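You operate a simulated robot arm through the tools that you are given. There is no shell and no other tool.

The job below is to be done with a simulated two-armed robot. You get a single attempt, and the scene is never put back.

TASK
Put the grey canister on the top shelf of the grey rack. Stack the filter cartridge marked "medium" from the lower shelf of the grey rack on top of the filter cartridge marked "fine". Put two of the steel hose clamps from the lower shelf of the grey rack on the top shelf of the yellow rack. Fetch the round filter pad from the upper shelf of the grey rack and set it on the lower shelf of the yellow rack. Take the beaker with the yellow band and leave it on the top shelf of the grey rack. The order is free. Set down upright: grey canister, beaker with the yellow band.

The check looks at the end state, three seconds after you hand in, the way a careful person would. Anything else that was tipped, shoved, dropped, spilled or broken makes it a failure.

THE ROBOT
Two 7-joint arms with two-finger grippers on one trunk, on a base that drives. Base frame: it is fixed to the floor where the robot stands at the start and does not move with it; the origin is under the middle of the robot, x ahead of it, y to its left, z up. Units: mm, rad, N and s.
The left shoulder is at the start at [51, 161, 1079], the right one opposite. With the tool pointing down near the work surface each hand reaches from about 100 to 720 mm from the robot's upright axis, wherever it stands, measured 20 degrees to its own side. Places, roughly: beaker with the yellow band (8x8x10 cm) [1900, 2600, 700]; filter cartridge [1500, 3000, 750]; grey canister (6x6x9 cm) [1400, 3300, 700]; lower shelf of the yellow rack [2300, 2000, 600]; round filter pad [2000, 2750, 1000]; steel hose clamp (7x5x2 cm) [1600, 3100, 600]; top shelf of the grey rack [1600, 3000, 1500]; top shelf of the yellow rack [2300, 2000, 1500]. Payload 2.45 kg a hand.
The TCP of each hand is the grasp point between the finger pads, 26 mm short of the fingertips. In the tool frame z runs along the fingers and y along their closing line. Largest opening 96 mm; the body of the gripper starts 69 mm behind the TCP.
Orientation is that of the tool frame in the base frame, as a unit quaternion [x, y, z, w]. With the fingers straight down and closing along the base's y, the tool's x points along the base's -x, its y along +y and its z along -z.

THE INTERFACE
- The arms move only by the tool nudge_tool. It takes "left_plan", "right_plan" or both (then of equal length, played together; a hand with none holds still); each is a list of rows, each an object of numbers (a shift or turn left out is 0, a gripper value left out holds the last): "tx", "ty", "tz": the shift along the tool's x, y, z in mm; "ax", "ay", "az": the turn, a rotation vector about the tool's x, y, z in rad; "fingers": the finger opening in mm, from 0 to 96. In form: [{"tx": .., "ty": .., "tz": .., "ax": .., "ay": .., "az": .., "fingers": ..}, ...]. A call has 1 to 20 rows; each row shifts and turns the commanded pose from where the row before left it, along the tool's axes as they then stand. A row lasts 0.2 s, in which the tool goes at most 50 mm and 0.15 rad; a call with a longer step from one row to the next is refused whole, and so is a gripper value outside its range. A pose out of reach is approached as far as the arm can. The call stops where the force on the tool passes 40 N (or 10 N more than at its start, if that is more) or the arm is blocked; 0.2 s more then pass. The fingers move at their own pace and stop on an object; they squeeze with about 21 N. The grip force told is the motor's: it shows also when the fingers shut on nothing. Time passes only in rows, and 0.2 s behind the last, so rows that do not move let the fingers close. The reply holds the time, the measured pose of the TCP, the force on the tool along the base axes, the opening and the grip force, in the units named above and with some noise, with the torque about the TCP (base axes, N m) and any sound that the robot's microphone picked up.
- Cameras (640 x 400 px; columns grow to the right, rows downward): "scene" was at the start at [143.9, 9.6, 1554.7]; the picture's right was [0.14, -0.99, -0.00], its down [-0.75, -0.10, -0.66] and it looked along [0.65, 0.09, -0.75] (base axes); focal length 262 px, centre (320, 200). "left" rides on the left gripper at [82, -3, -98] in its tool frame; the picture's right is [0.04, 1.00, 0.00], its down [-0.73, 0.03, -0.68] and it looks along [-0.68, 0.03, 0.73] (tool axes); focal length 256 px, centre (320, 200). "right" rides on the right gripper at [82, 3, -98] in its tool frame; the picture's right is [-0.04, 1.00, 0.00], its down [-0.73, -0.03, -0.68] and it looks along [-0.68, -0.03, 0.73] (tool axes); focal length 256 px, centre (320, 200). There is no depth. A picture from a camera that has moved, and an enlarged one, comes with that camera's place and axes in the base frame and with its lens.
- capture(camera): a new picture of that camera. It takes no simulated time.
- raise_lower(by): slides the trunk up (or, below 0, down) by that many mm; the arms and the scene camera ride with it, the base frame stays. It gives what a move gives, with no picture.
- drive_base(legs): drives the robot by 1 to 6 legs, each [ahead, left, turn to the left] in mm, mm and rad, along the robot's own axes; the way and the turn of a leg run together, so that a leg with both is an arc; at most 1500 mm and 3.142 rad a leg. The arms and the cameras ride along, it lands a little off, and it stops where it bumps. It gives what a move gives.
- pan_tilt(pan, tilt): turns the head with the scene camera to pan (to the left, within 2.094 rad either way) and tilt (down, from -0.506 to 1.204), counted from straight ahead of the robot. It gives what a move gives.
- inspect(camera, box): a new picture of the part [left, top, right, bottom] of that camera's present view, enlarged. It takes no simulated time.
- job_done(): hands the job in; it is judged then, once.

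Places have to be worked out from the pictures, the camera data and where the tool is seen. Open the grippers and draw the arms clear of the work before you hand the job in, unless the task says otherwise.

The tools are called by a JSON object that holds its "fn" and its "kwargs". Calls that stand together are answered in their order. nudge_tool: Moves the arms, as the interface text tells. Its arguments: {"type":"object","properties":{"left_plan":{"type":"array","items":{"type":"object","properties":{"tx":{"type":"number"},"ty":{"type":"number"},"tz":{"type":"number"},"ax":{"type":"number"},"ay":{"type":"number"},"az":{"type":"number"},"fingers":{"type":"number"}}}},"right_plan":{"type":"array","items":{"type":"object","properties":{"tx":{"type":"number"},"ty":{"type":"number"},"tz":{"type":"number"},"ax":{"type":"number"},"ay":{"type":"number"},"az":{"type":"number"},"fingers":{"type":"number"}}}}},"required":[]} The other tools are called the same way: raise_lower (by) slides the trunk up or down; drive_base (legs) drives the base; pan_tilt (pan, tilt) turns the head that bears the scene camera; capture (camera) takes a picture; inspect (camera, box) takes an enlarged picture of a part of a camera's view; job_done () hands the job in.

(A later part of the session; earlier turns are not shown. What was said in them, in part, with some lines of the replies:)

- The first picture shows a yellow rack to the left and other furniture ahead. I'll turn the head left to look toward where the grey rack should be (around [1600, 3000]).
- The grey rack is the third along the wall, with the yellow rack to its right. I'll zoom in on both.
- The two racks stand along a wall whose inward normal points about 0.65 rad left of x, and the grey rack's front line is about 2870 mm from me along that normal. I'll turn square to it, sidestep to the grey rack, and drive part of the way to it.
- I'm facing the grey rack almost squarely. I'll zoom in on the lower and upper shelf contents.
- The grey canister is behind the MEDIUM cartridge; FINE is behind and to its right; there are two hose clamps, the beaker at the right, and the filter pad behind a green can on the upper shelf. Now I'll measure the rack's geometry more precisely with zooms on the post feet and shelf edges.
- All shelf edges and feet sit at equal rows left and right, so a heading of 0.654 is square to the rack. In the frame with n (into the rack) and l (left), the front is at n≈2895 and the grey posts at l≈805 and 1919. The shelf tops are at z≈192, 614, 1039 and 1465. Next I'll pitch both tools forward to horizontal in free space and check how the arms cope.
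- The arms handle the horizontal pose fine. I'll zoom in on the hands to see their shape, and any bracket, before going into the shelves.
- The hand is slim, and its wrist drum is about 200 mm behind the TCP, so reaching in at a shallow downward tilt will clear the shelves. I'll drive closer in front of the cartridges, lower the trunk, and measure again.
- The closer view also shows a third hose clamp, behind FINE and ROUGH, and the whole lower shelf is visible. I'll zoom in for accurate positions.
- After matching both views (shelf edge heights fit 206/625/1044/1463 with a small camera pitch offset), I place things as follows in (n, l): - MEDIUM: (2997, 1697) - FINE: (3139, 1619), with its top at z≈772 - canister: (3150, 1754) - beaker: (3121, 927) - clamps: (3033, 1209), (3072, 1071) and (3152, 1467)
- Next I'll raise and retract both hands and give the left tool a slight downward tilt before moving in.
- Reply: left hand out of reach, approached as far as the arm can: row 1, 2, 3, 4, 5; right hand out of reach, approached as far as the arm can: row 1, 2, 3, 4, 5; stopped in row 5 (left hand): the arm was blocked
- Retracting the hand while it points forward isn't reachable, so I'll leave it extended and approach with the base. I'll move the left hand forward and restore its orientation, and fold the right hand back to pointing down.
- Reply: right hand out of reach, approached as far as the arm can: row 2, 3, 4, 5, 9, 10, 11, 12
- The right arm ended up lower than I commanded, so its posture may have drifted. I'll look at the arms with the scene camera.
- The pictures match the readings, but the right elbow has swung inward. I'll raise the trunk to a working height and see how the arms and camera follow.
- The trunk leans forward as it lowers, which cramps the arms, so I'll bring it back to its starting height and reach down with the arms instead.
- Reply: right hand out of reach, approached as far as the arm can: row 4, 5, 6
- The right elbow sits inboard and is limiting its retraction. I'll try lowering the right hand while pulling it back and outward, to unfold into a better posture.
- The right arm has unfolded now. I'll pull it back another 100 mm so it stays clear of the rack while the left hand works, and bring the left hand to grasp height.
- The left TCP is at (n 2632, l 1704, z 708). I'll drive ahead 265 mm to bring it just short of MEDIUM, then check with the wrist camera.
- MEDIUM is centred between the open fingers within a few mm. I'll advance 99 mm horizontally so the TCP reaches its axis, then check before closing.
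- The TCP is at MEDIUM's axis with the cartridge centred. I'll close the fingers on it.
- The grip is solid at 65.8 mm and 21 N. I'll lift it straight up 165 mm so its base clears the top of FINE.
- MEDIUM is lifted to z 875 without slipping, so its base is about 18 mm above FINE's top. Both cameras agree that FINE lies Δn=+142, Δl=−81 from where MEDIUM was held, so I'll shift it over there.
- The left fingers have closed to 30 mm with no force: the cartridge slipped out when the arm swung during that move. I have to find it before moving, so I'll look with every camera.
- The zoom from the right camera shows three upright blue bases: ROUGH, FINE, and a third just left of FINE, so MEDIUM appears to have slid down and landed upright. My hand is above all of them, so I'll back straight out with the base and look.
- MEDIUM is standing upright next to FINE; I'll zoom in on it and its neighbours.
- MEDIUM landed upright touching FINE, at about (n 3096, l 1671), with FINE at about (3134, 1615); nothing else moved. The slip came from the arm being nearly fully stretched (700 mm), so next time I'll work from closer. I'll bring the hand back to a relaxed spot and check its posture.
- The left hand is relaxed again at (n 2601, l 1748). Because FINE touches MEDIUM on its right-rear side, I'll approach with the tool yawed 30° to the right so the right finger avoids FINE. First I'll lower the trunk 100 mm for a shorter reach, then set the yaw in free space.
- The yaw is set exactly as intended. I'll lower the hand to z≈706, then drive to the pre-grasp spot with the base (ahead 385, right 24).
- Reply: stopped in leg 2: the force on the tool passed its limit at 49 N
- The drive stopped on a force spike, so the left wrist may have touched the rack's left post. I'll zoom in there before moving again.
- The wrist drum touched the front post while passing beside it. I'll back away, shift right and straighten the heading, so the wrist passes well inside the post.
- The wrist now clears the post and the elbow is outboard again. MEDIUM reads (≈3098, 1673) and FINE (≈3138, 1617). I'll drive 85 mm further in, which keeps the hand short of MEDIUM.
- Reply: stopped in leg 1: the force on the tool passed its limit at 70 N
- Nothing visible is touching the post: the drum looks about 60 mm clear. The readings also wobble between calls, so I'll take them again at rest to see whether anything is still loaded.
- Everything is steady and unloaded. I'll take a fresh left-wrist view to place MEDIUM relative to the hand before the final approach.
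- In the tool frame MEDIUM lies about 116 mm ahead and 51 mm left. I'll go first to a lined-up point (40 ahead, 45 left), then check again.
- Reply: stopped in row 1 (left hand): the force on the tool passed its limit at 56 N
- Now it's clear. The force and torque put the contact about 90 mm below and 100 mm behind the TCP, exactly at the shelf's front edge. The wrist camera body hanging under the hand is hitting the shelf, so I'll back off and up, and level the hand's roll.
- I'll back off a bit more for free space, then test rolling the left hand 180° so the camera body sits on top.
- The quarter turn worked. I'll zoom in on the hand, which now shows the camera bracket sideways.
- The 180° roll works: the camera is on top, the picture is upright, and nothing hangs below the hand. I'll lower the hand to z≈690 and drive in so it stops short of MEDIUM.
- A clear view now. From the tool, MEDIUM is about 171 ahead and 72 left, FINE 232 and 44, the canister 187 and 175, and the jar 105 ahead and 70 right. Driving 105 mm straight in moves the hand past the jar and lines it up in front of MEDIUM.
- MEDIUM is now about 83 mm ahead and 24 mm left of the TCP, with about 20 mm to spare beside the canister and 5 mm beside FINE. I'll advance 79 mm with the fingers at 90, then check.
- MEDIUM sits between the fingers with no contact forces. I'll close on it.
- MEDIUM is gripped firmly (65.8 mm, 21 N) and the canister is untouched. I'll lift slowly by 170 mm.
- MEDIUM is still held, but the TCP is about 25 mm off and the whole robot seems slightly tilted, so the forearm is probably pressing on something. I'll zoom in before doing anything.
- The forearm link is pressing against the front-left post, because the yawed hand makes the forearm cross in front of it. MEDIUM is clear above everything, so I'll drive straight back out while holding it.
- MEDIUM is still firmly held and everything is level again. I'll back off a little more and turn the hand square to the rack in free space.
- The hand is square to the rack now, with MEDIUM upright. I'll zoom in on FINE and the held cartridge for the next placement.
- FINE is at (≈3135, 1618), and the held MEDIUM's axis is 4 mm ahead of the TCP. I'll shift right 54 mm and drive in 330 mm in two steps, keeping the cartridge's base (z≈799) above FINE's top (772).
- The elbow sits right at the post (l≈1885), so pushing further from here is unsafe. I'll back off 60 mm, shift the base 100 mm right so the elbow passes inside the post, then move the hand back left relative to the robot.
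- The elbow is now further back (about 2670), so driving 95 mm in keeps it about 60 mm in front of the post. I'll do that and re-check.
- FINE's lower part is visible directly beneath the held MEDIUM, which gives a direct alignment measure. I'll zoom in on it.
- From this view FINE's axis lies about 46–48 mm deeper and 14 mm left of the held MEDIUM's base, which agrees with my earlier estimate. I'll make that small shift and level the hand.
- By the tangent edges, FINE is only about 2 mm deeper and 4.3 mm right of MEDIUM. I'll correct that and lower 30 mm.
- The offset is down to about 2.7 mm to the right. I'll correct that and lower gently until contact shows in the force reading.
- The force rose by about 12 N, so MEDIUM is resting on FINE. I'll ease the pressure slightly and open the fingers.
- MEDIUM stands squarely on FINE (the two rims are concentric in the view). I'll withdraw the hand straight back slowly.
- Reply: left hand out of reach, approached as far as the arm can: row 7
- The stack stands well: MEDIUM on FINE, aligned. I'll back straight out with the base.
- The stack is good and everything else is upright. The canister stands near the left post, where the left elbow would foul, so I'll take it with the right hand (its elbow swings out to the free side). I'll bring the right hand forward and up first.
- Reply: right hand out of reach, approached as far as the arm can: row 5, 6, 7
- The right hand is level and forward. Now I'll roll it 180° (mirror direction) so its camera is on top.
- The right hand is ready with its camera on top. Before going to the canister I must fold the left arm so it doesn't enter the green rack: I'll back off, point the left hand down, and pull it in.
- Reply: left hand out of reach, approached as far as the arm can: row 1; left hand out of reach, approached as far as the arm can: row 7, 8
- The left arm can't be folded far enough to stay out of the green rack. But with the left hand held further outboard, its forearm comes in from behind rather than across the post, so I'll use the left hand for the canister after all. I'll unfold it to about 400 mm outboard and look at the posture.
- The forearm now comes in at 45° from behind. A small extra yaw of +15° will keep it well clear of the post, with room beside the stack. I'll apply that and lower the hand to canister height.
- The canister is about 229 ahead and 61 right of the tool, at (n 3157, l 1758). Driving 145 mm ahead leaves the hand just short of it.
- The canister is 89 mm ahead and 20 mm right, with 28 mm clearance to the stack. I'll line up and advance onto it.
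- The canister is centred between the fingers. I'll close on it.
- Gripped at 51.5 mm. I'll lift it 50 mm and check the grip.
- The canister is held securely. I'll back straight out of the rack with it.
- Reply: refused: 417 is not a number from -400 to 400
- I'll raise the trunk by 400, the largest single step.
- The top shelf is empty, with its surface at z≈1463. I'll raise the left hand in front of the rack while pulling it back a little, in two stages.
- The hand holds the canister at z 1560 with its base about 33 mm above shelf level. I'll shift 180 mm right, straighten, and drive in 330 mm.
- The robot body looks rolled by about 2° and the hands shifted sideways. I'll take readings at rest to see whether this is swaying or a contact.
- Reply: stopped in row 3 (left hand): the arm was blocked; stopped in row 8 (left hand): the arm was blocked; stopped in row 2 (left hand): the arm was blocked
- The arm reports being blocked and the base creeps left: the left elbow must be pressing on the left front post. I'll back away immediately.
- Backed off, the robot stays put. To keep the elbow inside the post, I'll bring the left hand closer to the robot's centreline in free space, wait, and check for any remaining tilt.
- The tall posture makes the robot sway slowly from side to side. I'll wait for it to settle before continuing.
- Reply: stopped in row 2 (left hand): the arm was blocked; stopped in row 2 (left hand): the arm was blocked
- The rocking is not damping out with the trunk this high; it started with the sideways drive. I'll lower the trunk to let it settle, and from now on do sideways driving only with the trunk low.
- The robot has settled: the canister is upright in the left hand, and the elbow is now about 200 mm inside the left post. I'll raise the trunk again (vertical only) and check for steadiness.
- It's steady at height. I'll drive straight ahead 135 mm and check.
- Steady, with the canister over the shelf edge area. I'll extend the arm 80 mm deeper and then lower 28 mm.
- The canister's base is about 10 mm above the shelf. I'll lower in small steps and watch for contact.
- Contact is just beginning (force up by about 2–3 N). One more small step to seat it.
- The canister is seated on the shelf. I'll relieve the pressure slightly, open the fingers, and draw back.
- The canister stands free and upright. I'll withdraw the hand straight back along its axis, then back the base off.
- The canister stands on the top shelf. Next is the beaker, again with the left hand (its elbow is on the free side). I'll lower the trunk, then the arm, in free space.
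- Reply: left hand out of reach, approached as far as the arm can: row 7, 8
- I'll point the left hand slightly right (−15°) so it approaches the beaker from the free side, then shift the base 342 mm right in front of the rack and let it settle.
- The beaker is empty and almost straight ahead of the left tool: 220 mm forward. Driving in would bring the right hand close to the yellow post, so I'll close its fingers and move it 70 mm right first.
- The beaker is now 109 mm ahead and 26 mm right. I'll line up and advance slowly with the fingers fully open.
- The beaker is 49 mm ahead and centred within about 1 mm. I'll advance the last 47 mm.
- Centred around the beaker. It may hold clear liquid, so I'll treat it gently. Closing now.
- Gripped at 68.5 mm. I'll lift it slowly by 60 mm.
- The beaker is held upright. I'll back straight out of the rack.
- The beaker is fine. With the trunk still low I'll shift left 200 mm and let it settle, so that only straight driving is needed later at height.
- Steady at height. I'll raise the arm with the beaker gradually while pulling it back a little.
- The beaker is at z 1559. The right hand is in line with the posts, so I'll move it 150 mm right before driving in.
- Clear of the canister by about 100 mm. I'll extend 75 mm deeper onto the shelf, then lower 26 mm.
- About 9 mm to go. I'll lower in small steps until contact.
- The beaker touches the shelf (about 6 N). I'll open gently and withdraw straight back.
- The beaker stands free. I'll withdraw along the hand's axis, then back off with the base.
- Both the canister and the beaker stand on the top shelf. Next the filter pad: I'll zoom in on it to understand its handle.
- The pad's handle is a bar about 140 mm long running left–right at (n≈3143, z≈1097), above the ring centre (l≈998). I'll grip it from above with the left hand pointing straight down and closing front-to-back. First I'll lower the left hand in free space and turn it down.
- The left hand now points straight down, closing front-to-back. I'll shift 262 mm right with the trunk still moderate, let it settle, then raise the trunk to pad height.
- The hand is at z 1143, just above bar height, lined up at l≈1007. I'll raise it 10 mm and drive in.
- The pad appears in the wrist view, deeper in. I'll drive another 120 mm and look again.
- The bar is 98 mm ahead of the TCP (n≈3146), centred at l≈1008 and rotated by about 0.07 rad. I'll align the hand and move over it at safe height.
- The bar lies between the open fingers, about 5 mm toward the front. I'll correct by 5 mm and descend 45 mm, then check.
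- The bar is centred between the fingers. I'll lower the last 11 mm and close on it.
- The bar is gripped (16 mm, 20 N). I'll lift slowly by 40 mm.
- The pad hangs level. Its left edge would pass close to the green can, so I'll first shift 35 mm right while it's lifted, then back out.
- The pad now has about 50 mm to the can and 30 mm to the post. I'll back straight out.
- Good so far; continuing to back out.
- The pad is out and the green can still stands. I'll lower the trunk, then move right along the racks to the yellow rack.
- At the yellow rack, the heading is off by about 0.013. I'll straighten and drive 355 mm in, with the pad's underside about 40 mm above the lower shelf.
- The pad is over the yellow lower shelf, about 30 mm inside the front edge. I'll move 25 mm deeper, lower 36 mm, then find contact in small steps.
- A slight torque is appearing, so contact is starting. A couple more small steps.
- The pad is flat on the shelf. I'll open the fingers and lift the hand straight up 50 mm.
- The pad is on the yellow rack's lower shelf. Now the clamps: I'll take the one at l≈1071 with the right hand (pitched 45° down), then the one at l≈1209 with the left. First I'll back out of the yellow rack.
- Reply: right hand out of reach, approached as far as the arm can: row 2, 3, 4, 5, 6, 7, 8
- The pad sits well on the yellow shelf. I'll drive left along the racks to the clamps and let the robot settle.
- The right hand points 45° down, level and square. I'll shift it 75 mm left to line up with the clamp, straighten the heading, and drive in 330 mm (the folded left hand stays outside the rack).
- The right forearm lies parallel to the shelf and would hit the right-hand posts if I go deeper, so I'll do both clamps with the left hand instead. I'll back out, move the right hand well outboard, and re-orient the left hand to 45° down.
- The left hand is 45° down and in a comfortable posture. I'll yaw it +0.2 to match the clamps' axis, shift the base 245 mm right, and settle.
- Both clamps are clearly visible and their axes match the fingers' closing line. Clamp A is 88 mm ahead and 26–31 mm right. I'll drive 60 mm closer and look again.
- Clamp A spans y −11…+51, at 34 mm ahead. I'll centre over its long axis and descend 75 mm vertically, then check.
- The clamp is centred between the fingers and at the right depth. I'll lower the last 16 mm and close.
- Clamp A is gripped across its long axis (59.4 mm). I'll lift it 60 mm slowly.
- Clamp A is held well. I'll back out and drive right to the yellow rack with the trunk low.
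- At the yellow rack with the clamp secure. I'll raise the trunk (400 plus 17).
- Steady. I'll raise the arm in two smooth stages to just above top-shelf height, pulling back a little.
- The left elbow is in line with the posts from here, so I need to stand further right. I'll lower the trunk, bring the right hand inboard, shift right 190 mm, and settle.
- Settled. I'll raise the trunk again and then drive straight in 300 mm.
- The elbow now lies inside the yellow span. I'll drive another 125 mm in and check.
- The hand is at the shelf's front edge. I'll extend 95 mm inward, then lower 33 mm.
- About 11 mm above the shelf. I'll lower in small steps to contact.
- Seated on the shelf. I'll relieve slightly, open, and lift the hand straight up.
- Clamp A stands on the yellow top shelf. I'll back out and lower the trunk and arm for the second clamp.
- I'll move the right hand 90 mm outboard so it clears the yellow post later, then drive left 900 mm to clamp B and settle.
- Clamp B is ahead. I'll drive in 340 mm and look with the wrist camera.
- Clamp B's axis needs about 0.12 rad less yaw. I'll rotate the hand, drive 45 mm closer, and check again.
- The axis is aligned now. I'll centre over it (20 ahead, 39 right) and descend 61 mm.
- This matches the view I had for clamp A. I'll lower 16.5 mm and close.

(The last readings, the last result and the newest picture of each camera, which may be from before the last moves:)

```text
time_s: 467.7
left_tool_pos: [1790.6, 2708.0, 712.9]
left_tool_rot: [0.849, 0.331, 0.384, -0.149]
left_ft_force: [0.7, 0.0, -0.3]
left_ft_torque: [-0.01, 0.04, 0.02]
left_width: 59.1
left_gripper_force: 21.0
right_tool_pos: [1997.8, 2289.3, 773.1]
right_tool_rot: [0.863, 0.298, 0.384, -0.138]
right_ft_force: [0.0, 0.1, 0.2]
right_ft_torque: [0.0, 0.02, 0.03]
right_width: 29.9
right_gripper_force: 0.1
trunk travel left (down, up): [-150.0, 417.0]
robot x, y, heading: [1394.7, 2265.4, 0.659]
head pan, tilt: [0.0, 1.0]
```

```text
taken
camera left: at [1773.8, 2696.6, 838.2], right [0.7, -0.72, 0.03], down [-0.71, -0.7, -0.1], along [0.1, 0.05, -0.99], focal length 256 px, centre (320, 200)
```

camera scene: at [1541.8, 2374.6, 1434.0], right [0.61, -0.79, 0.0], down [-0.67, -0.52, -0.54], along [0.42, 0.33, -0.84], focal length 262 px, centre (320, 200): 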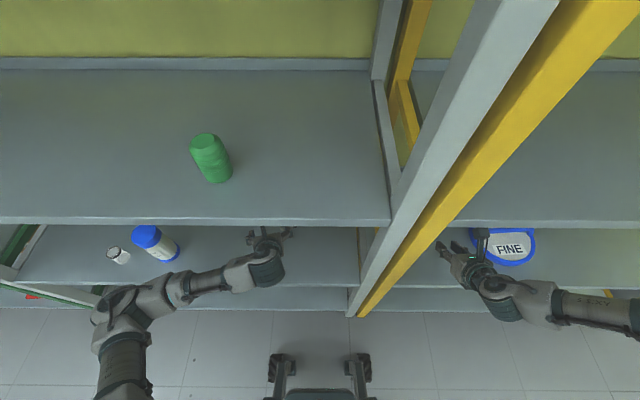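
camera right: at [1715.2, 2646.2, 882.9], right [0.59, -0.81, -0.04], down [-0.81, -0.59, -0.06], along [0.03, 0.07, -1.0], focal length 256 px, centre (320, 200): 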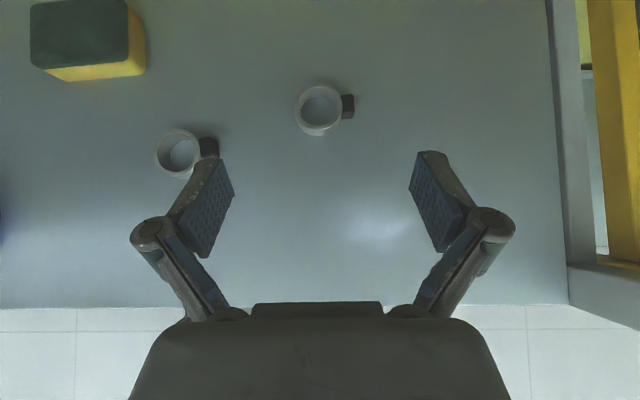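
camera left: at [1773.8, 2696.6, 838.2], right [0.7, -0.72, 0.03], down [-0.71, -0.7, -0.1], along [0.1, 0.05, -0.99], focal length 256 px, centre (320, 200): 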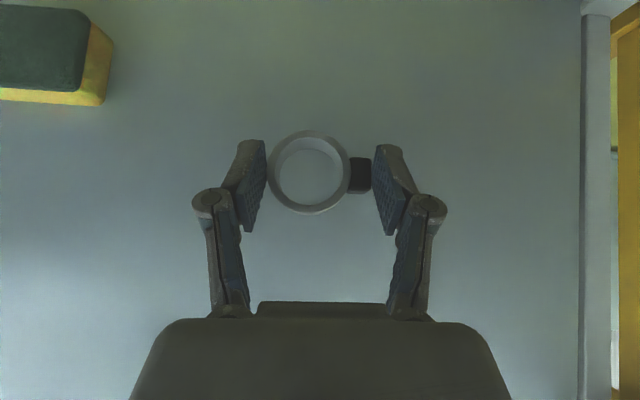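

Clamp B is held. I'll back out, bring the right hand inboard, and drive right 1000 mm in front of the yellow rack.

{"fn": "drive_base", "kwargs": {"legs": [[-385, 0, 0]]}}

{"fn": "nudge_tool", "kwargs": {"right_plan": [{"ty": -12}, {"ty": -20}, {"ty": -20}, {"ty": -20}, {"ty": -20}, {"ty": -20}, {"ty": -16}, {"ty": -10}, {}]}}

{"fn": "drive_base", "kwargs": {"legs": [[0, -1000, -0.002]]}}

{"fn": "nudge_tool", "kwargs": {"left_plan": [{}, {}, {}, {}, {}, {}, {}, {}, {}, {}, {}, {}, {}, {}, {}]}}

{"fn": "capture", "kwargs": {"camera": "scene"}}

{"fn": "capture", "kwargs": {"camera": "left"}}

```text
time_s: 470.1
left_tool_pos: [1483.9, 2469.6, 712.3]
left_tool_rot: [0.849, 0.329, 0.385, -0.148]
left_ft_force: [0.3, -0.6, -0.5]
left_ft_torque: [-0.02, 0.01, 0.02]
left_width: 59.3
left_gripper_force: 21.1
right_tool_pos: [1689.6, 2047.3, 773.3]
right_tool_rot: [0.863, 0.297, 0.385, -0.138]
right_ft_force: [-0.6, -0.1, -0.4]
right_ft_torque: [0.02, -0.02, -0.03]
right_width: 29.8
right_gripper_force: 0.1
trunk travel left (down, up): [-150.0, 417.0]
robot x, y, heading: [1090.1, 2024.9, 0.653]
head pan, tilt: [0.0, 1.0]
```

```text
time_s: 472.1
left_tool_pos: [1481.4, 2466.6, 714.9]
left_tool_rot: [0.849, 0.328, 0.387, -0.147]
left_ft_force: [-0.2, -0.5, -0.1]
left_ft_torque: [0.02, 0.02, 0.0]
left_width: 58.9
left_gripper_force: 20.4
right_tool_pos: [1601.7, 2155.1, 776.5]
right_tool_rot: [0.862, 0.297, 0.386, -0.139]
right_ft_force: [0.0, 0.4, 0.6]
right_ft_torque: [-0.01, -0.02, 0.0]
right_width: 29.9
right_gripper_force: 0.1
trunk travel left (down, up): [-150.0, 417.0]
robot x, y, heading: [1089.6, 2023.9, 0.653]
head pan, tilt: [0.0, 1.0]
```

```text
time_s: 477.3
left_tool_pos: [2083.5, 1675.7, 713.2]
left_tool_rot: [0.85, 0.326, 0.387, -0.145]
left_ft_force: [0.4, 0.4, -0.9]
left_ft_torque: [-0.03, 0.01, 0.0]
left_width: 59.3
left_gripper_force: 20.7
right_tool_pos: [2200.1, 1362.8, 777.6]
right_tool_rot: [0.864, 0.293, 0.388, -0.134]
right_ft_force: [-0.1, 0.3, -0.3]
right_ft_torque: [0.04, -0.01, 0.0]
right_width: 30.1
right_gripper_force: 0.1
trunk travel left (down, up): [-150.0, 417.0]
robot x, y, heading: [1689.0, 1235.4, 0.642]
head pan, tilt: [0.0, 1.0]
```

```text
time_s: 480.5
left_tool_pos: [2080.8, 1671.4, 717.4]
left_tool_rot: [0.85, 0.325, 0.388, -0.147]
left_ft_force: [-1.1, 0.8, -0.2]
left_ft_torque: [-0.01, -0.01, 0.0]
left_width: 59.4
left_gripper_force: 21.6
right_tool_pos: [2198.0, 1359.1, 778.4]
right_tool_rot: [0.863, 0.292, 0.388, -0.137]
right_ft_force: [-0.5, -0.3, 0.1]
right_ft_torque: [0.01, -0.03, 0.01]
right_width: 30.2
right_gripper_force: 0.1
trunk travel left (down, up): [-150.0, 417.0]
robot x, y, heading: [1687.7, 1235.1, 0.645]
head pan, tilt: [0.0, 1.0]
```

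```text
taken
camera scene: at [1868.2, 1372.0, 1433.9], right [0.6, -0.8, 0.0], down [-0.68, -0.51, -0.54], along [0.43, 0.32, -0.84], focal length 262 px, centre (320, 200)
```

scene: 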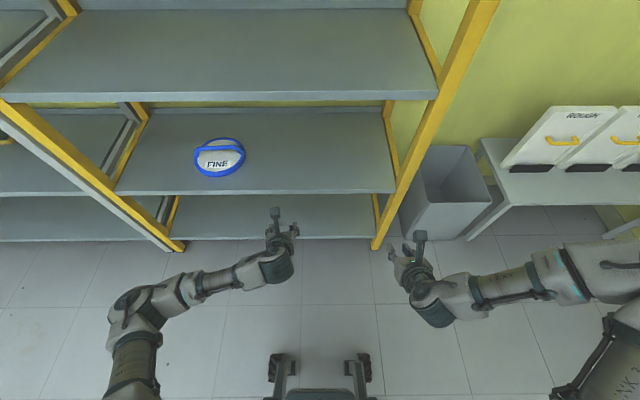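

```text
taken
camera left: at [2064.1, 1660.6, 842.9], right [0.68, -0.73, 0.03], down [-0.72, -0.68, -0.11], along [0.1, 0.05, -0.99], focal length 256 px, centre (320, 200)
```

left: 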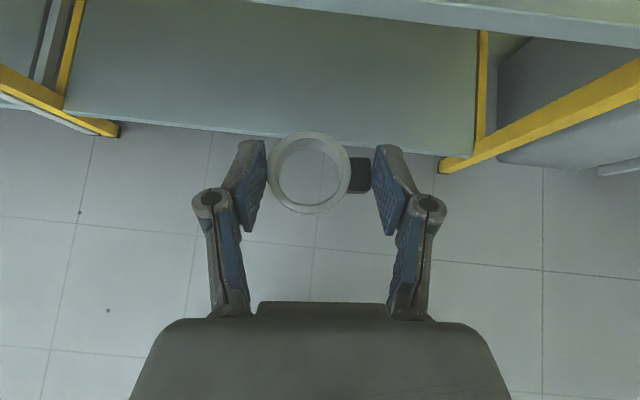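

I'll correct the heading, raise the trunk, and then raise the arm as before.

{"fn": "drive_base", "kwargs": {"legs": [[0, 0, 0.009]]}}

{"fn": "raise_lower", "kwargs": {"by": 400}}

{"fn": "raise_lower", "kwargs": {"by": 15}}

{"fn": "nudge_tool", "kwargs": {"left_plan": [{}, {}, {}]}}

```text
time_s: 481.2
left_tool_pos: [2077.3, 1675.1, 717.4]
left_tool_rot: [0.848, 0.33, 0.388, -0.149]
left_ft_force: [0.3, -0.2, -1.0]
left_ft_torque: [-0.01, -0.01, 0.03]
left_width: 59.2
left_gripper_force: 21.5
right_tool_pos: [2197.2, 1363.2, 777.4]
right_tool_rot: [0.862, 0.297, 0.388, -0.139]
right_ft_force: [-0.5, 0.2, -1.0]
right_ft_torque: [0.02, 0.0, 0.04]
right_width: 30.1
right_gripper_force: 0.0
trunk travel left (down, up): [-150.0, 417.0]
robot x, y, heading: [1683.8, 1233.2, 0.658]
head pan, tilt: [0.0, 1.0]
```

```text
time_s: 485.0
left_tool_pos: [2075.9, 1673.9, 1119.2]
left_tool_rot: [0.847, 0.328, 0.39, -0.149]
left_ft_force: [-0.2, 0.3, 0.2]
left_ft_torque: [0.02, 0.05, -0.03]
left_width: 59.3
left_gripper_force: 20.9
right_tool_pos: [2196.2, 1363.0, 1180.6]
right_tool_rot: [0.861, 0.297, 0.389, -0.14]
right_ft_force: [0.5, -0.2, 0.3]
right_ft_torque: [0.01, 0.01, 0.0]
right_width: 30.1
right_gripper_force: 0.1
trunk travel left (down, up): [-550.0, 17.0]
robot x, y, heading: [1683.0, 1240.7, 0.655]
head pan, tilt: [0.0, 1.0]
```

```text
time_s: 485.6
left_tool_pos: [2075.8, 1673.7, 1134.8]
left_tool_rot: [0.847, 0.328, 0.391, -0.149]
left_ft_force: [0.1, 0.1, -0.6]
left_ft_torque: [0.02, -0.01, -0.01]
left_width: 59.2
left_gripper_force: 21.3
right_tool_pos: [2195.3, 1361.3, 1194.5]
right_tool_rot: [0.861, 0.296, 0.389, -0.139]
right_ft_force: [0.2, -0.4, 0.1]
right_ft_torque: [0.03, -0.01, -0.01]
right_width: 29.8
right_gripper_force: 0.1
trunk travel left (down, up): [-565.0, 2.0]
robot x, y, heading: [1685.4, 1235.6, 0.652]
head pan, tilt: [0.0, 1.0]
```

```text
time_s: 486.4
left_tool_pos: [2076.8, 1673.6, 1135.3]
left_tool_rot: [0.847, 0.328, 0.39, -0.149]
left_ft_force: [0.6, -0.5, -0.6]
left_ft_torque: [0.01, -0.01, -0.02]
left_width: 59.0
left_gripper_force: 21.2
right_tool_pos: [2195.3, 1361.8, 1196.4]
right_tool_rot: [0.86, 0.296, 0.39, -0.14]
right_ft_force: [0.3, -1.2, 0.5]
right_ft_torque: [-0.03, 0.04, -0.02]
right_width: 29.8
right_gripper_force: 0.1
trunk travel left (down, up): [-565.0, 2.0]
robot x, y, heading: [1687.5, 1235.2, 0.652]
head pan, tilt: [0.0, 1.0]
```

Steady. Raising the arm in two smooth stages.

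{"fn": "nudge_tool", "kwargs": {"left_plan": [{"tx": 6.6, "ty": 0.5, "tz": -8.9}, {"tx": 13.2, "ty": 1, "tz": -17.9}, {"tx": 16.6, "ty": 1.27, "tz": -22.4}, {"tx": 16.6, "ty": 1.27, "tz": -22.4}, {"tx": 16.6, "ty": 1.27, "tz": -22.4}, {"tx": 16.6, "ty": 1.27, "tz": -22.4}, {"tx": 16.6, "ty": 1.27, "tz": -22.4}, {"tx": 13.2, "ty": 1, "tz": -17.9}, {"tx": 6.6, "ty": 0.5, "tz": -8.9}, {}]}}

{"fn": "nudge_tool", "kwargs": {"left_plan": [{"tx": 6.6, "ty": 0.5, "tz": -8.9}, {"tx": 13.2, "ty": 1, "tz": -17.9}, {"tx": 16.6, "ty": 1.27, "tz": -22.4}, {"tx": 16.6, "ty": 1.27, "tz": -22.4}, {"tx": 16.6, "ty": 1.27, "tz": -22.4}, {"tx": 16.6, "ty": 1.27, "tz": -22.4}, {"tx": 16.6, "ty": 1.27, "tz": -22.4}, {"tx": 13.2, "ty": 1, "tz": -17.9}, {"tx": 6.6, "ty": 0.5, "tz": -8.9}, {}]}}

{"fn": "capture", "kwargs": {"camera": "scene"}}

```text
time_s: 488.6
left_tool_pos: [2048.2, 1635.6, 1334.9]
left_tool_rot: [0.847, 0.328, 0.39, -0.149]
left_ft_force: [-0.3, 0.3, 0.1]
left_ft_torque: [-0.01, -0.02, 0.04]
left_width: 59.1
left_gripper_force: 21.0
right_tool_pos: [2194.6, 1362.8, 1194.4]
right_tool_rot: [0.86, 0.297, 0.389, -0.141]
right_ft_force: [0.4, -0.6, -0.2]
right_ft_torque: [-0.01, 0.0, -0.01]
right_width: 29.7
right_gripper_force: 0.1
trunk travel left (down, up): [-565.0, 2.0]
robot x, y, heading: [1689.8, 1236.7, 0.656]
head pan, tilt: [0.0, 1.0]
```

```text
time_s: 490.8
left_tool_pos: [2020.1, 1597.9, 1536.5]
left_tool_rot: [0.847, 0.329, 0.389, -0.149]
left_ft_force: [0.5, 0.4, -1.5]
left_ft_torque: [-0.01, 0.0, 0.01]
left_width: 58.9
left_gripper_force: 21.1
right_tool_pos: [2196.5, 1362.3, 1195.3]
right_tool_rot: [0.861, 0.296, 0.39, -0.14]
right_ft_force: [0.4, -1.0, -0.9]
right_ft_torque: [-0.02, -0.01, -0.06]
right_width: 29.9
right_gripper_force: 0.0
trunk travel left (down, up): [-565.0, 2.0]
robot x, y, heading: [1686.8, 1236.2, 0.653]
head pan, tilt: [0.0, 1.0]
```

```text
taken
camera scene: at [1731.3, 1269.0, 1859.7], right [0.61, -0.79, 0.0], down [-0.67, -0.51, -0.54], along [0.43, 0.33, -0.84], focal length 262 px, centre (320, 200)
```

scene: 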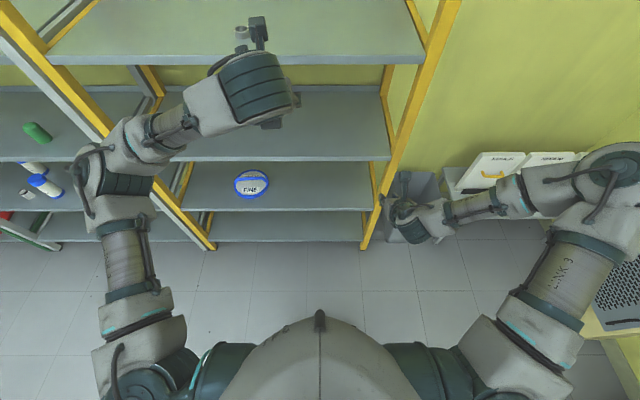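

Same posture as before. I'll drive straight in, 160 then 150 mm.

{"fn": "drive_base", "kwargs": {"legs": [[160, 0, 0]]}}

{"fn": "drive_base", "kwargs": {"legs": [[145, 0, 0]]}}

{"fn": "nudge_tool", "kwargs": {"left_plan": [{}, {}, {}, {}, {}]}}

{"fn": "capture", "kwargs": {"camera": "scene"}}

{"fn": "capture", "kwargs": {"camera": "left"}}

```text
time_s: 492.2
left_tool_pos: [2140.2, 1690.3, 1538.2]
left_tool_rot: [0.847, 0.327, 0.392, -0.149]
left_ft_force: [-0.6, -0.5, -0.3]
left_ft_torque: [-0.01, 0.05, 0.0]
left_width: 59.7
left_gripper_force: 20.8
right_tool_pos: [2318.0, 1453.4, 1196.9]
right_tool_rot: [0.861, 0.294, 0.391, -0.138]
right_ft_force: [0.4, 0.3, -0.3]
right_ft_torque: [0.0, -0.03, -0.04]
right_width: 29.8
right_gripper_force: 0.1
trunk travel left (down, up): [-565.0, 2.0]
robot x, y, heading: [1806.9, 1332.9, 0.655]
head pan, tilt: [0.0, 1.0]
```

```text
time_s: 493.6
left_tool_pos: [2252.1, 1777.2, 1539.4]
left_tool_rot: [0.846, 0.328, 0.393, -0.149]
left_ft_force: [0.6, -1.1, 0.2]
left_ft_torque: [-0.01, -0.02, -0.02]
left_width: 59.2
left_gripper_force: 20.5
right_tool_pos: [2430.8, 1542.3, 1197.8]
right_tool_rot: [0.86, 0.295, 0.393, -0.14]
right_ft_force: [0.5, -0.2, -0.4]
right_ft_torque: [-0.02, -0.01, -0.04]
right_width: 30.0
right_gripper_force: 0.0
trunk travel left (down, up): [-565.0, 2.0]
robot x, y, heading: [1925.4, 1421.1, 0.649]
head pan, tilt: [0.0, 1.0]
```

```text
time_s: 494.8
left_tool_pos: [2254.6, 1778.6, 1538.6]
left_tool_rot: [0.846, 0.329, 0.391, -0.151]
left_ft_force: [0.1, 0.5, -0.1]
left_ft_torque: [0.05, 0.01, 0.0]
left_width: 59.0
left_gripper_force: 21.1
right_tool_pos: [2432.9, 1543.4, 1198.4]
right_tool_rot: [0.86, 0.295, 0.392, -0.14]
right_ft_force: [0.0, -0.2, -1.5]
right_ft_torque: [0.0, -0.02, 0.0]
right_width: 30.0
right_gripper_force: 0.0
trunk travel left (down, up): [-565.0, 2.0]
robot x, y, heading: [1924.0, 1421.7, 0.649]
head pan, tilt: [0.0, 1.0]
```

```text
taken
camera scene: at [1971.1, 1452.5, 1859.8], right [0.61, -0.79, 0.0], down [-0.67, -0.51, -0.54], along [0.43, 0.33, -0.84], focal length 262 px, centre (320, 200)
```

scene: 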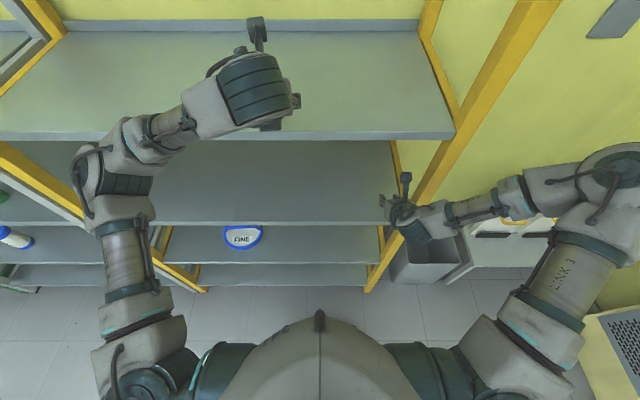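

```text
taken
camera left: at [2236.5, 1766.3, 1664.1], right [0.69, -0.72, 0.03], down [-0.71, -0.69, -0.12], along [0.11, 0.06, -0.99], focal length 256 px, centre (320, 200)
```

left: 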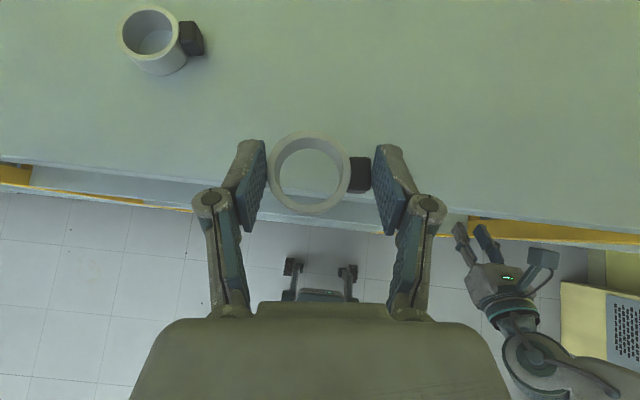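

Clamp A is visible at the upper left, its right end at l≈142. I'll set B at l≈25 to keep well clear: extend 100 mm in and 15 mm right, then lower 33 mm.

{"fn": "nudge_tool", "kwargs": {"left_plan": [{"tx": 4, "ty": 1.5, "tz": 4.7}, {"tx": 8, "ty": 2.95, "tz": 9.35}, {"tx": 8, "ty": 2.95, "tz": 9.35}, {"tx": 8, "ty": 2.95, "tz": 9.35}, {"tx": 8, "ty": 2.95, "tz": 9.35}, {"tx": 8, "ty": 2.95, "tz": 9.35}, {"tx": 8, "ty": 2.95, "tz": 9.35}, {"tx": 8, "ty": 2.95, "tz": 9.35}, {"tx": 4, "ty": 1.5, "tz": 4.7}, {}, {}]}}

{"fn": "nudge_tool", "kwargs": {"left_plan": [{"tx": -3, "tz": 2.55}, {"tx": -5.5, "tz": 4.7}, {"tx": -5.5, "tz": 4.7}, {"tx": -5.5, "tz": 4.7}, {"tx": -4, "tz": 3.4}, {"tx": -2, "tz": 1.7}, {}, {}]}}

{"fn": "capture", "kwargs": {"camera": "left"}}

```text
time_s: 497.2
left_tool_pos: [2344.1, 1826.6, 1539.3]
left_tool_rot: [0.846, 0.329, 0.392, -0.151]
left_ft_force: [-0.1, 1.2, -0.8]
left_ft_torque: [-0.03, 0.01, 0.0]
left_width: 59.0
left_gripper_force: 20.7
right_tool_pos: [2433.5, 1543.2, 1196.6]
right_tool_rot: [0.86, 0.295, 0.392, -0.14]
right_ft_force: [-0.1, -0.6, -0.4]
right_ft_torque: [-0.02, 0.03, -0.01]
right_width: 30.0
right_gripper_force: 0.2
trunk travel left (down, up): [-565.0, 2.0]
robot x, y, heading: [1928.2, 1421.3, 0.656]
head pan, tilt: [0.0, 1.0]
```

```text
time_s: 499.0
left_tool_pos: [2345.1, 1827.7, 1504.6]
left_tool_rot: [0.846, 0.328, 0.392, -0.15]
left_ft_force: [-1.1, 0.9, -0.7]
left_ft_torque: [-0.01, -0.02, 0.04]
left_width: 59.1
left_gripper_force: 20.7
right_tool_pos: [2432.7, 1542.5, 1197.9]
right_tool_rot: [0.86, 0.295, 0.393, -0.14]
right_ft_force: [-1.5, -0.1, -0.4]
right_ft_torque: [0.03, -0.01, 0.01]
right_width: 30.0
right_gripper_force: 0.0
trunk travel left (down, up): [-565.0, 2.0]
robot x, y, heading: [1928.9, 1414.4, 0.651]
head pan, tilt: [0.0, 1.0]
```

```text
taken
camera left: at [2326.2, 1815.2, 1630.6], right [0.69, -0.72, 0.03], down [-0.71, -0.69, -0.12], along [0.11, 0.06, -0.99], focal length 256 px, centre (320, 200)
```

left: 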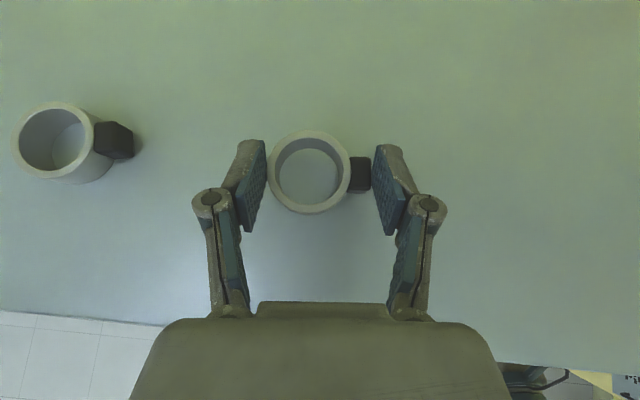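

Good separation from A. Lowering the last 10 mm in small steps.

{"fn": "nudge_tool", "kwargs": {"left_plan": [{"tx": -2, "tz": 1.7}, {"tx": -2, "tz": 1.7}, {"tx": -1.5, "tz": 1.3}, {}]}}

{"fn": "nudge_tool", "kwargs": {"left_plan": [{"tx": -0.9, "tz": 0.77}, {"tx": -0.8, "tz": 0.68}, {}]}}

```text
time_s: 500.0
left_tool_pos: [2344.9, 1826.9, 1498.4]
left_tool_rot: [0.846, 0.328, 0.392, -0.15]
left_ft_force: [0.4, -0.7, 0.1]
left_ft_torque: [0.01, 0.01, -0.02]
left_width: 59.4
left_gripper_force: 21.5
right_tool_pos: [2434.1, 1543.3, 1196.6]
right_tool_rot: [0.86, 0.295, 0.392, -0.141]
right_ft_force: [0.5, -0.2, -0.3]
right_ft_torque: [0.0, -0.02, 0.01]
right_width: 29.7
right_gripper_force: 0.1
trunk travel left (down, up): [-565.0, 2.0]
robot x, y, heading: [1926.6, 1420.6, 0.652]
head pan, tilt: [0.0, 1.0]
```

```text
time_s: 500.8
left_tool_pos: [2346.7, 1826.8, 1497.7]
left_tool_rot: [0.846, 0.329, 0.392, -0.15]
left_ft_force: [-0.1, 0.5, -0.5]
left_ft_torque: [-0.02, 0.01, 0.0]
left_width: 59.4
left_gripper_force: 21.0
right_tool_pos: [2433.5, 1542.2, 1198.1]
right_tool_rot: [0.86, 0.295, 0.392, -0.14]
right_ft_force: [0.0, -0.2, 0.4]
right_ft_torque: [-0.02, 0.03, 0.0]
right_width: 30.0
right_gripper_force: 0.1
trunk travel left (down, up): [-565.0, 2.0]
robot x, y, heading: [1926.2, 1420.2, 0.65]
head pan, tilt: [0.0, 1.0]
```

{"fn": "nudge_tool", "kwargs": {"left_plan": [{"tx": -0.8, "tz": 0.68}, {"tx": -0.8, "tz": 0.68}, {}]}}

{"fn": "nudge_tool", "kwargs": {"left_plan": [{"tx": -0.7, "tz": 0.6}, {}]}}

```text
time_s: 501.6
left_tool_pos: [2344.4, 1827.8, 1494.4]
left_tool_rot: [0.846, 0.329, 0.391, -0.151]
left_ft_force: [0.7, -0.4, -0.3]
left_ft_torque: [0.0, 0.0, 0.03]
left_width: 59.0
left_gripper_force: 20.9
right_tool_pos: [2433.0, 1543.3, 1197.5]
right_tool_rot: [0.86, 0.296, 0.391, -0.14]
right_ft_force: [-0.3, 0.6, 0.1]
right_ft_torque: [-0.06, 0.02, -0.02]
right_width: 30.0
right_gripper_force: 0.0
trunk travel left (down, up): [-565.0, 2.0]
robot x, y, heading: [1926.4, 1418.3, 0.652]
head pan, tilt: [0.0, 1.0]
```

```text
time_s: 502.2
left_tool_pos: [2344.2, 1827.4, 1494.8]
left_tool_rot: [0.846, 0.327, 0.392, -0.15]
left_ft_force: [1.7, 0.1, 5.9]
left_ft_torque: [0.04, 0.01, -0.03]
left_width: 59.2
left_gripper_force: 21.3
right_tool_pos: [2433.7, 1542.7, 1197.6]
right_tool_rot: [0.86, 0.295, 0.392, -0.14]
right_ft_force: [0.7, 0.3, 0.0]
right_ft_torque: [-0.04, 0.0, 0.02]
right_width: 30.0
right_gripper_force: 0.0
trunk travel left (down, up): [-565.0, 2.0]
robot x, y, heading: [1928.5, 1421.5, 0.654]
head pan, tilt: [0.0, 1.0]
```

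Contact made (about 6 N). I'll open the fingers and lift the hand straight up.

{"fn": "nudge_tool", "kwargs": {"left_plan": [{"fingers": 64}, {"fingers": 72}, {"fingers": 84}, {}, {}]}}

{"fn": "nudge_tool", "kwargs": {"left_plan": [{"tx": 4, "tz": -3.4}, {"tx": 7, "tz": -6}, {"tx": 8, "tz": -6.8}, {"tx": 8, "tz": -6.8}, {"tx": 7, "tz": -6}, {"tx": 4, "tz": -3.4}, {}]}}

{"fn": "capture", "kwargs": {"camera": "left"}}

```text
time_s: 503.4
left_tool_pos: [2344.2, 1826.8, 1493.0]
left_tool_rot: [0.846, 0.329, 0.391, -0.15]
left_ft_force: [-0.6, -0.3, -0.5]
left_ft_torque: [0.0, 0.0, -0.02]
left_width: 84.2
left_gripper_force: 0.1
right_tool_pos: [2433.7, 1542.9, 1198.5]
right_tool_rot: [0.86, 0.295, 0.392, -0.14]
right_ft_force: [0.2, 0.4, 0.6]
right_ft_torque: [0.0, 0.04, 0.0]
right_width: 30.0
right_gripper_force: 0.1
trunk travel left (down, up): [-565.0, 2.0]
robot x, y, heading: [1927.8, 1419.0, 0.648]
head pan, tilt: [0.0, 1.0]
```

```text
time_s: 505.0
left_tool_pos: [2344.7, 1825.7, 1543.4]
left_tool_rot: [0.847, 0.328, 0.392, -0.149]
left_ft_force: [0.0, 0.5, 0.4]
left_ft_torque: [-0.02, -0.01, 0.02]
left_width: 84.0
left_gripper_force: 0.2
right_tool_pos: [2433.2, 1542.9, 1198.1]
right_tool_rot: [0.86, 0.296, 0.392, -0.141]
right_ft_force: [-0.1, 0.4, 0.2]
right_ft_torque: [-0.01, 0.0, -0.02]
right_width: 29.9
right_gripper_force: 0.0
trunk travel left (down, up): [-565.0, 2.0]
robot x, y, heading: [1926.2, 1417.8, 0.651]
head pan, tilt: [0.0, 1.0]
```

```text
taken
camera left: at [2326.5, 1814.2, 1669.1], right [0.69, -0.72, 0.03], down [-0.71, -0.69, -0.12], along [0.11, 0.06, -0.99], focal length 256 px, centre (320, 200)
```

left: 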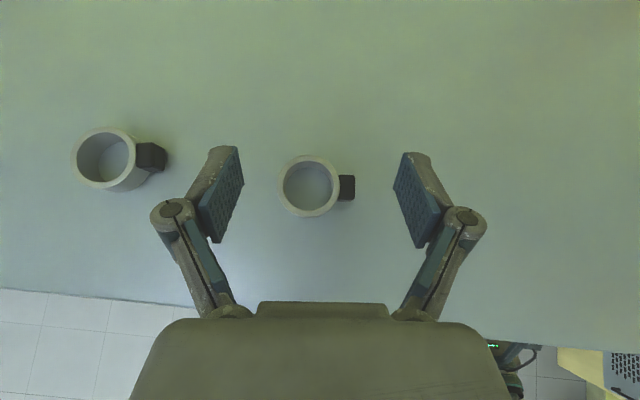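

Both clamps lie on the yellow top shelf. I'll back out, lower the trunk and arm, and then inspect the whole scene.

{"fn": "drive_base", "kwargs": {"legs": [[-320, 0, 0]]}}

{"fn": "nudge_tool", "kwargs": {"left_plan": [{}, {}, {}, {}]}}

{"fn": "pan_tilt", "kwargs": {"pan": 0.0, "tilt": 0.55}}

{"fn": "capture", "kwargs": {"camera": "scene"}}

{"fn": "pan_tilt", "kwargs": {"pan": 0.75, "tilt": 0.45}}

{"fn": "capture", "kwargs": {"camera": "scene"}}

```text
time_s: 507.2
left_tool_pos: [2089.3, 1629.3, 1542.0]
left_tool_rot: [0.847, 0.328, 0.39, -0.15]
left_ft_force: [0.3, -0.3, 0.5]
left_ft_torque: [-0.03, -0.03, 0.0]
left_width: 83.7
left_gripper_force: 0.1
right_tool_pos: [2177.3, 1346.0, 1196.3]
right_tool_rot: [0.861, 0.294, 0.391, -0.139]
right_ft_force: [0.0, 0.3, 0.4]
right_ft_torque: [0.0, 0.02, -0.01]
right_width: 30.1
right_gripper_force: 0.0
trunk travel left (down, up): [-565.0, 2.0]
robot x, y, heading: [1666.2, 1222.5, 0.65]
head pan, tilt: [0.0, 1.0]
```

```text
time_s: 508.2
left_tool_pos: [2082.2, 1622.9, 1546.7]
left_tool_rot: [0.845, 0.329, 0.393, -0.151]
left_ft_force: [-0.3, 0.5, 0.0]
left_ft_torque: [0.02, -0.01, 0.01]
left_width: 83.9
left_gripper_force: 0.1
right_tool_pos: [2171.2, 1341.6, 1200.1]
right_tool_rot: [0.859, 0.295, 0.393, -0.141]
right_ft_force: [-0.8, 0.4, 0.3]
right_ft_torque: [0.0, 0.0, -0.01]
right_width: 29.8
right_gripper_force: 0.0
trunk travel left (down, up): [-565.0, 2.0]
robot x, y, heading: [1671.5, 1218.5, 0.652]
head pan, tilt: [0.0, 1.0]
```

```text
time_s: 509.1
left_tool_pos: [2083.0, 1625.6, 1545.6]
left_tool_rot: [0.846, 0.328, 0.393, -0.15]
left_ft_force: [-0.8, -0.4, 0.8]
left_ft_torque: [0.0, 0.02, 0.01]
left_width: 84.2
left_gripper_force: 0.0
right_tool_pos: [2172.3, 1342.6, 1199.1]
right_tool_rot: [0.86, 0.294, 0.393, -0.14]
right_ft_force: [0.9, 0.3, 0.5]
right_ft_torque: [-0.03, -0.01, -0.03]
right_width: 30.0
right_gripper_force: 0.1
trunk travel left (down, up): [-565.0, 2.0]
robot x, y, heading: [1668.7, 1221.7, 0.647]
head pan, tilt: [0.0, 0.55]
```

```text
taken
camera scene: at [1729.6, 1267.1, 1896.1], right [0.61, -0.8, 0.0], down [-0.42, -0.32, -0.85], along [0.68, 0.52, -0.53], focal length 262 px, centre (320, 200)
```

scene: 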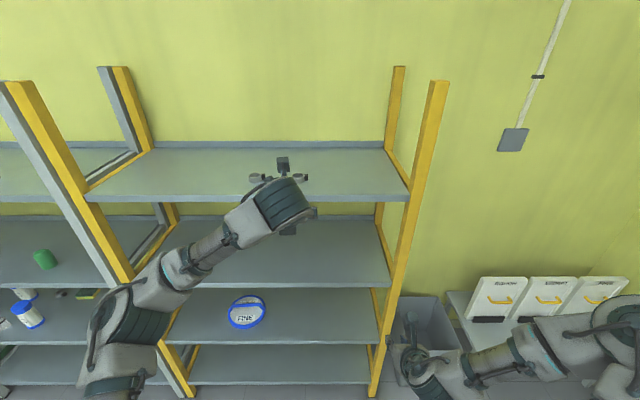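

```text
time_s: 510.2
left_tool_pos: [2082.6, 1625.2, 1546.1]
left_tool_rot: [0.846, 0.328, 0.394, -0.15]
left_ft_force: [-0.5, 0.7, 0.3]
left_ft_torque: [0.02, 0.0, -0.02]
left_width: 84.4
left_gripper_force: 0.0
right_tool_pos: [2172.3, 1343.2, 1199.9]
right_tool_rot: [0.86, 0.295, 0.393, -0.141]
right_ft_force: [-0.1, 0.9, 0.5]
right_ft_torque: [-0.01, -0.02, 0.02]
right_width: 30.0
right_gripper_force: 0.1
trunk travel left (down, up): [-565.0, 2.0]
robot x, y, heading: [1663.1, 1222.8, 0.648]
head pan, tilt: [0.75, 0.45]
```

```text
taken
camera scene: at [1673.4, 1303.1, 1905.4], right [0.99, -0.17, 0.0], down [-0.08, -0.43, -0.9], along [0.15, 0.89, -0.44], focal length 262 px, centre (320, 200)
```

scene: 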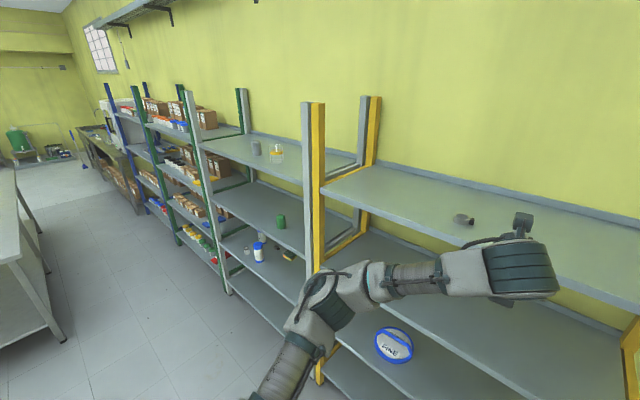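

Everything looks in place. I'll lower the trunk, back further away, and verify each item with zooms.

{"fn": "raise_lower", "kwargs": {"by": -315}}

{"fn": "drive_base", "kwargs": {"legs": [[-600, 0, 0], [0, 700, 0]]}}

{"fn": "pan_tilt", "kwargs": {"pan": 0.15, "tilt": 0.4}}

{"fn": "nudge_tool", "kwargs": {"left_plan": [{}, {}, {}, {}, {}, {}, {}, {}, {}, {}]}}

{"fn": "capture", "kwargs": {"camera": "scene"}}

```text
time_s: 513.3
left_tool_pos: [2081.1, 1623.8, 1231.9]
left_tool_rot: [0.845, 0.329, 0.393, -0.15]
left_ft_force: [-0.8, -0.3, 0.9]
left_ft_torque: [0.0, 0.05, 0.0]
left_width: 84.1
left_gripper_force: 0.0
right_tool_pos: [2171.5, 1341.7, 885.9]
right_tool_rot: [0.859, 0.294, 0.394, -0.139]
right_ft_force: [0.1, -0.3, 0.0]
right_ft_torque: [0.01, 0.0, -0.01]
right_width: 29.8
right_gripper_force: 0.0
trunk travel left (down, up): [-250.0, 317.0]
robot x, y, heading: [1668.0, 1225.7, 0.651]
head pan, tilt: [0.75, 0.45]
```

```text
time_s: 520.1
left_tool_pos: [1204.3, 1806.6, 1231.9]
left_tool_rot: [0.848, 0.321, 0.393, -0.151]
left_ft_force: [0.6, -0.5, -0.2]
left_ft_torque: [0.05, 0.0, 0.06]
left_width: 83.9
left_gripper_force: 0.1
right_tool_pos: [1288.5, 1525.8, 882.7]
right_tool_rot: [0.862, 0.288, 0.393, -0.143]
right_ft_force: [0.3, -1.0, -0.2]
right_ft_torque: [0.01, -0.01, 0.04]
right_width: 30.0
right_gripper_force: 0.1
trunk travel left (down, up): [-250.0, 317.0]
robot x, y, heading: [780.4, 1418.3, 0.644]
head pan, tilt: [0.75, 0.45]
```

```text
time_s: 521.1
left_tool_pos: [1196.4, 1812.1, 1232.1]
left_tool_rot: [0.847, 0.322, 0.396, -0.149]
left_ft_force: [-0.1, 0.5, -0.5]
left_ft_torque: [0.0, -0.03, 0.0]
left_width: 84.1
left_gripper_force: 0.2
right_tool_pos: [1282.4, 1529.3, 886.2]
right_tool_rot: [0.861, 0.289, 0.395, -0.139]
right_ft_force: [0.3, -0.6, 0.3]
right_ft_torque: [0.01, -0.02, 0.0]
right_width: 29.9
right_gripper_force: 0.0
trunk travel left (down, up): [-250.0, 317.0]
robot x, y, heading: [779.6, 1417.8, 0.639]
head pan, tilt: [0.15, 0.4]
```

```text
time_s: 523.3
left_tool_pos: [1193.2, 1814.6, 1233.5]
left_tool_rot: [0.846, 0.323, 0.397, -0.148]
left_ft_force: [-0.3, 1.0, 0.5]
left_ft_torque: [0.02, 0.02, -0.01]
left_width: 84.3
left_gripper_force: 0.0
right_tool_pos: [1280.4, 1531.9, 886.5]
right_tool_rot: [0.86, 0.29, 0.396, -0.138]
right_ft_force: [-1.1, 0.0, -0.1]
right_ft_torque: [-0.03, 0.02, -0.02]
right_width: 30.2
right_gripper_force: 0.1
trunk travel left (down, up): [-250.0, 317.0]
robot x, y, heading: [782.7, 1418.5, 0.637]
head pan, tilt: [0.15, 0.4]
```

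```text
taken
camera scene: at [897.0, 1523.9, 1593.8], right [0.71, -0.7, 0.0], down [-0.28, -0.28, -0.92], along [0.65, 0.65, -0.39], focal length 262 px, centre (320, 200)
```

scene: 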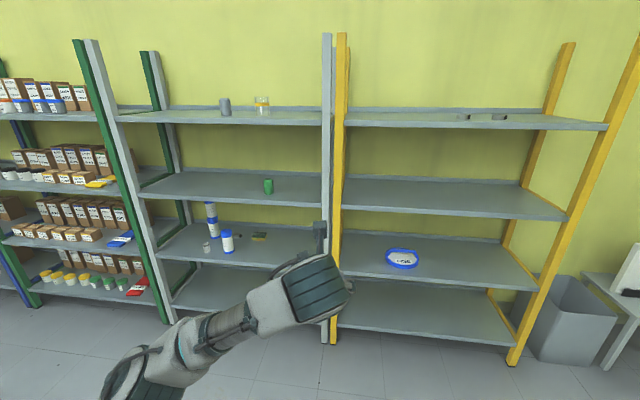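

A clear overview. I'll zoom in on each area for a final check.

{"fn": "inspect", "kwargs": {"camera": "scene", "box": [140, 70, 340, 195]}}

{"fn": "inspect", "kwargs": {"camera": "scene", "box": [160, 180, 320, 280]}}

{"fn": "inspect", "kwargs": {"camera": "scene", "box": [340, 90, 620, 290]}}

{"fn": "inspect", "kwargs": {"camera": "scene", "box": [0, 60, 170, 310]}}

```text
3.20 times, centred on (240, 132) of scene
camera zoom: at [897.0, 1523.9, 1593.8], right [0.71, -0.7, 0.0], down [-0.28, -0.28, -0.92], along [0.65, 0.65, -0.39], focal length 839 px, centre (576, 416)
```

zoom: 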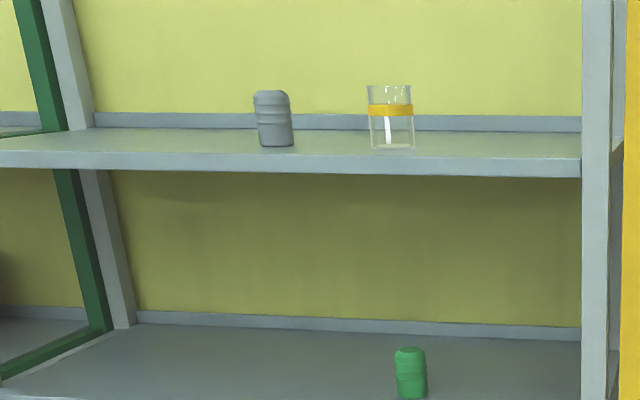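

```text
4.00 times, centred on (240, 230) of scene
camera zoom: at [897.0, 1523.9, 1593.8], right [0.71, -0.7, 0.0], down [-0.28, -0.28, -0.92], along [0.65, 0.65, -0.39], focal length 1049 px, centre (640, 80)
```

zoom: 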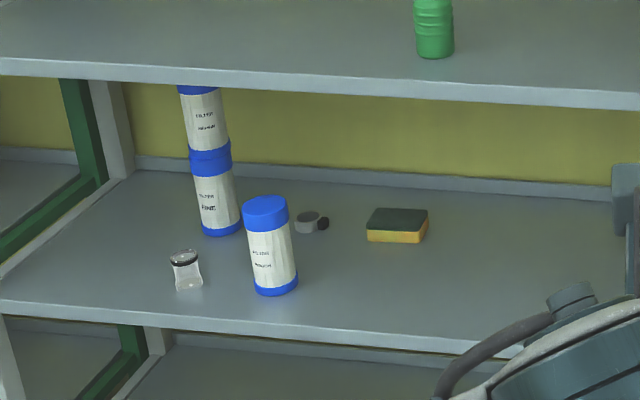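

```text
2.00 times, centred on (480, 190) of scene
camera zoom: at [897.0, 1523.9, 1593.8], right [0.71, -0.7, 0.0], down [-0.28, -0.28, -0.92], along [0.65, 0.65, -0.39], focal length 525 px, centre (0, 220)
```

zoom: 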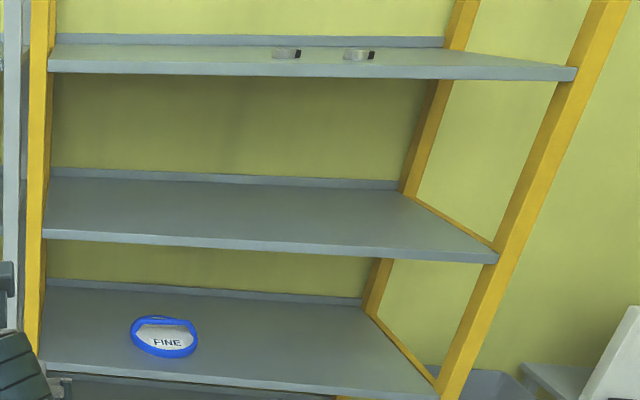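

```text
1.60 times, centred on (85, 185) of scene
camera zoom: at [897.0, 1523.9, 1593.8], right [0.71, -0.7, 0.0], down [-0.28, -0.28, -0.92], along [0.65, 0.65, -0.39], focal length 420 px, centre (696, 224)
```

zoom: 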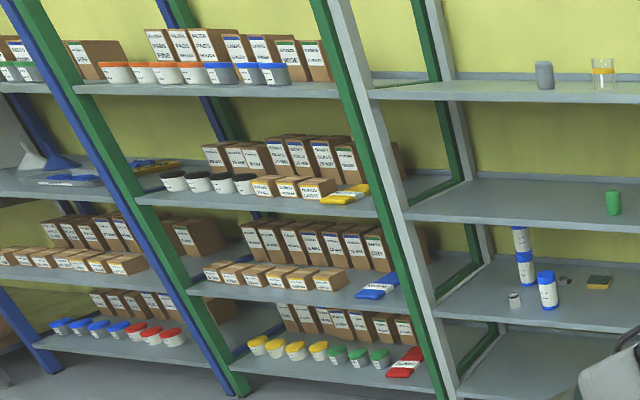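

All items are in place: canister and beaker upright on the grey top shelf, MEDIUM on FINE, both clamps on the yellow top shelf, the pad on the yellow lower shelf, and everything else untouched. I'll open both grippers fully before handing in.

{"fn": "nudge_tool", "kwargs": {"left_plan": [{"fingers": 96}, {}, {}], "right_plan": [{"fingers": 96}, {}, {}]}}

```text
time_s: 524.1
left_tool_pos: [1194.1, 1813.0, 1234.5]
left_tool_rot: [0.847, 0.323, 0.397, -0.148]
left_ft_force: [-0.9, 0.5, 0.7]
left_ft_torque: [0.0, 0.01, -0.01]
left_width: 95.9
left_gripper_force: 0.0
right_tool_pos: [1280.8, 1530.9, 885.5]
right_tool_rot: [0.861, 0.289, 0.396, -0.138]
right_ft_force: [0.0, -0.2, -0.8]
right_ft_torque: [-0.02, 0.02, 0.0]
right_width: 96.2
right_gripper_force: 0.0
trunk travel left (down, up): [-250.0, 317.0]
robot x, y, heading: [780.0, 1419.8, 0.642]
head pan, tilt: [0.15, 0.4]
```

Both grippers are open and empty, the arms are well clear of the racks, and the checks are done. I'm handing in the job.

{"fn": "job_done", "kwargs": {}}

```text
The job is handed in.
```

I've handed in the job, and in the final zoomed-in check every item was where you asked.

| Item | Where it is now |
|---|---|
| Grey canister | Upright on the grey rack's top shelf |
| Beaker with the yellow band | Upright on the grey rack's top shelf |
| "Medium" cartridge | Standing squarely on top of the "fine" cartridge |
| Two steel hose clamps | On the yellow rack's top shelf; the third is still on the grey rack's lower shelf |
| Round filter pad | Flat on the yellow rack's lower shelf |

**Slip during stacking:** the "medium" cartridge came out of the gripper on the first try and landed upright against "fine", which may have moved a few millimetres. I picked it up again and stacked it properly.

**Contact with the rack:** the left arm touched the grey rack's left front post, and its wrist camera touched the lower shelf's front edge while I was working there. I saw no damage and nothing out of place afterwards. The "rough" cartridge, jar, sponge, green can and third clamp were all still standing where they had been.

Both grippers are open and empty, and the robot is well clear of the racks.
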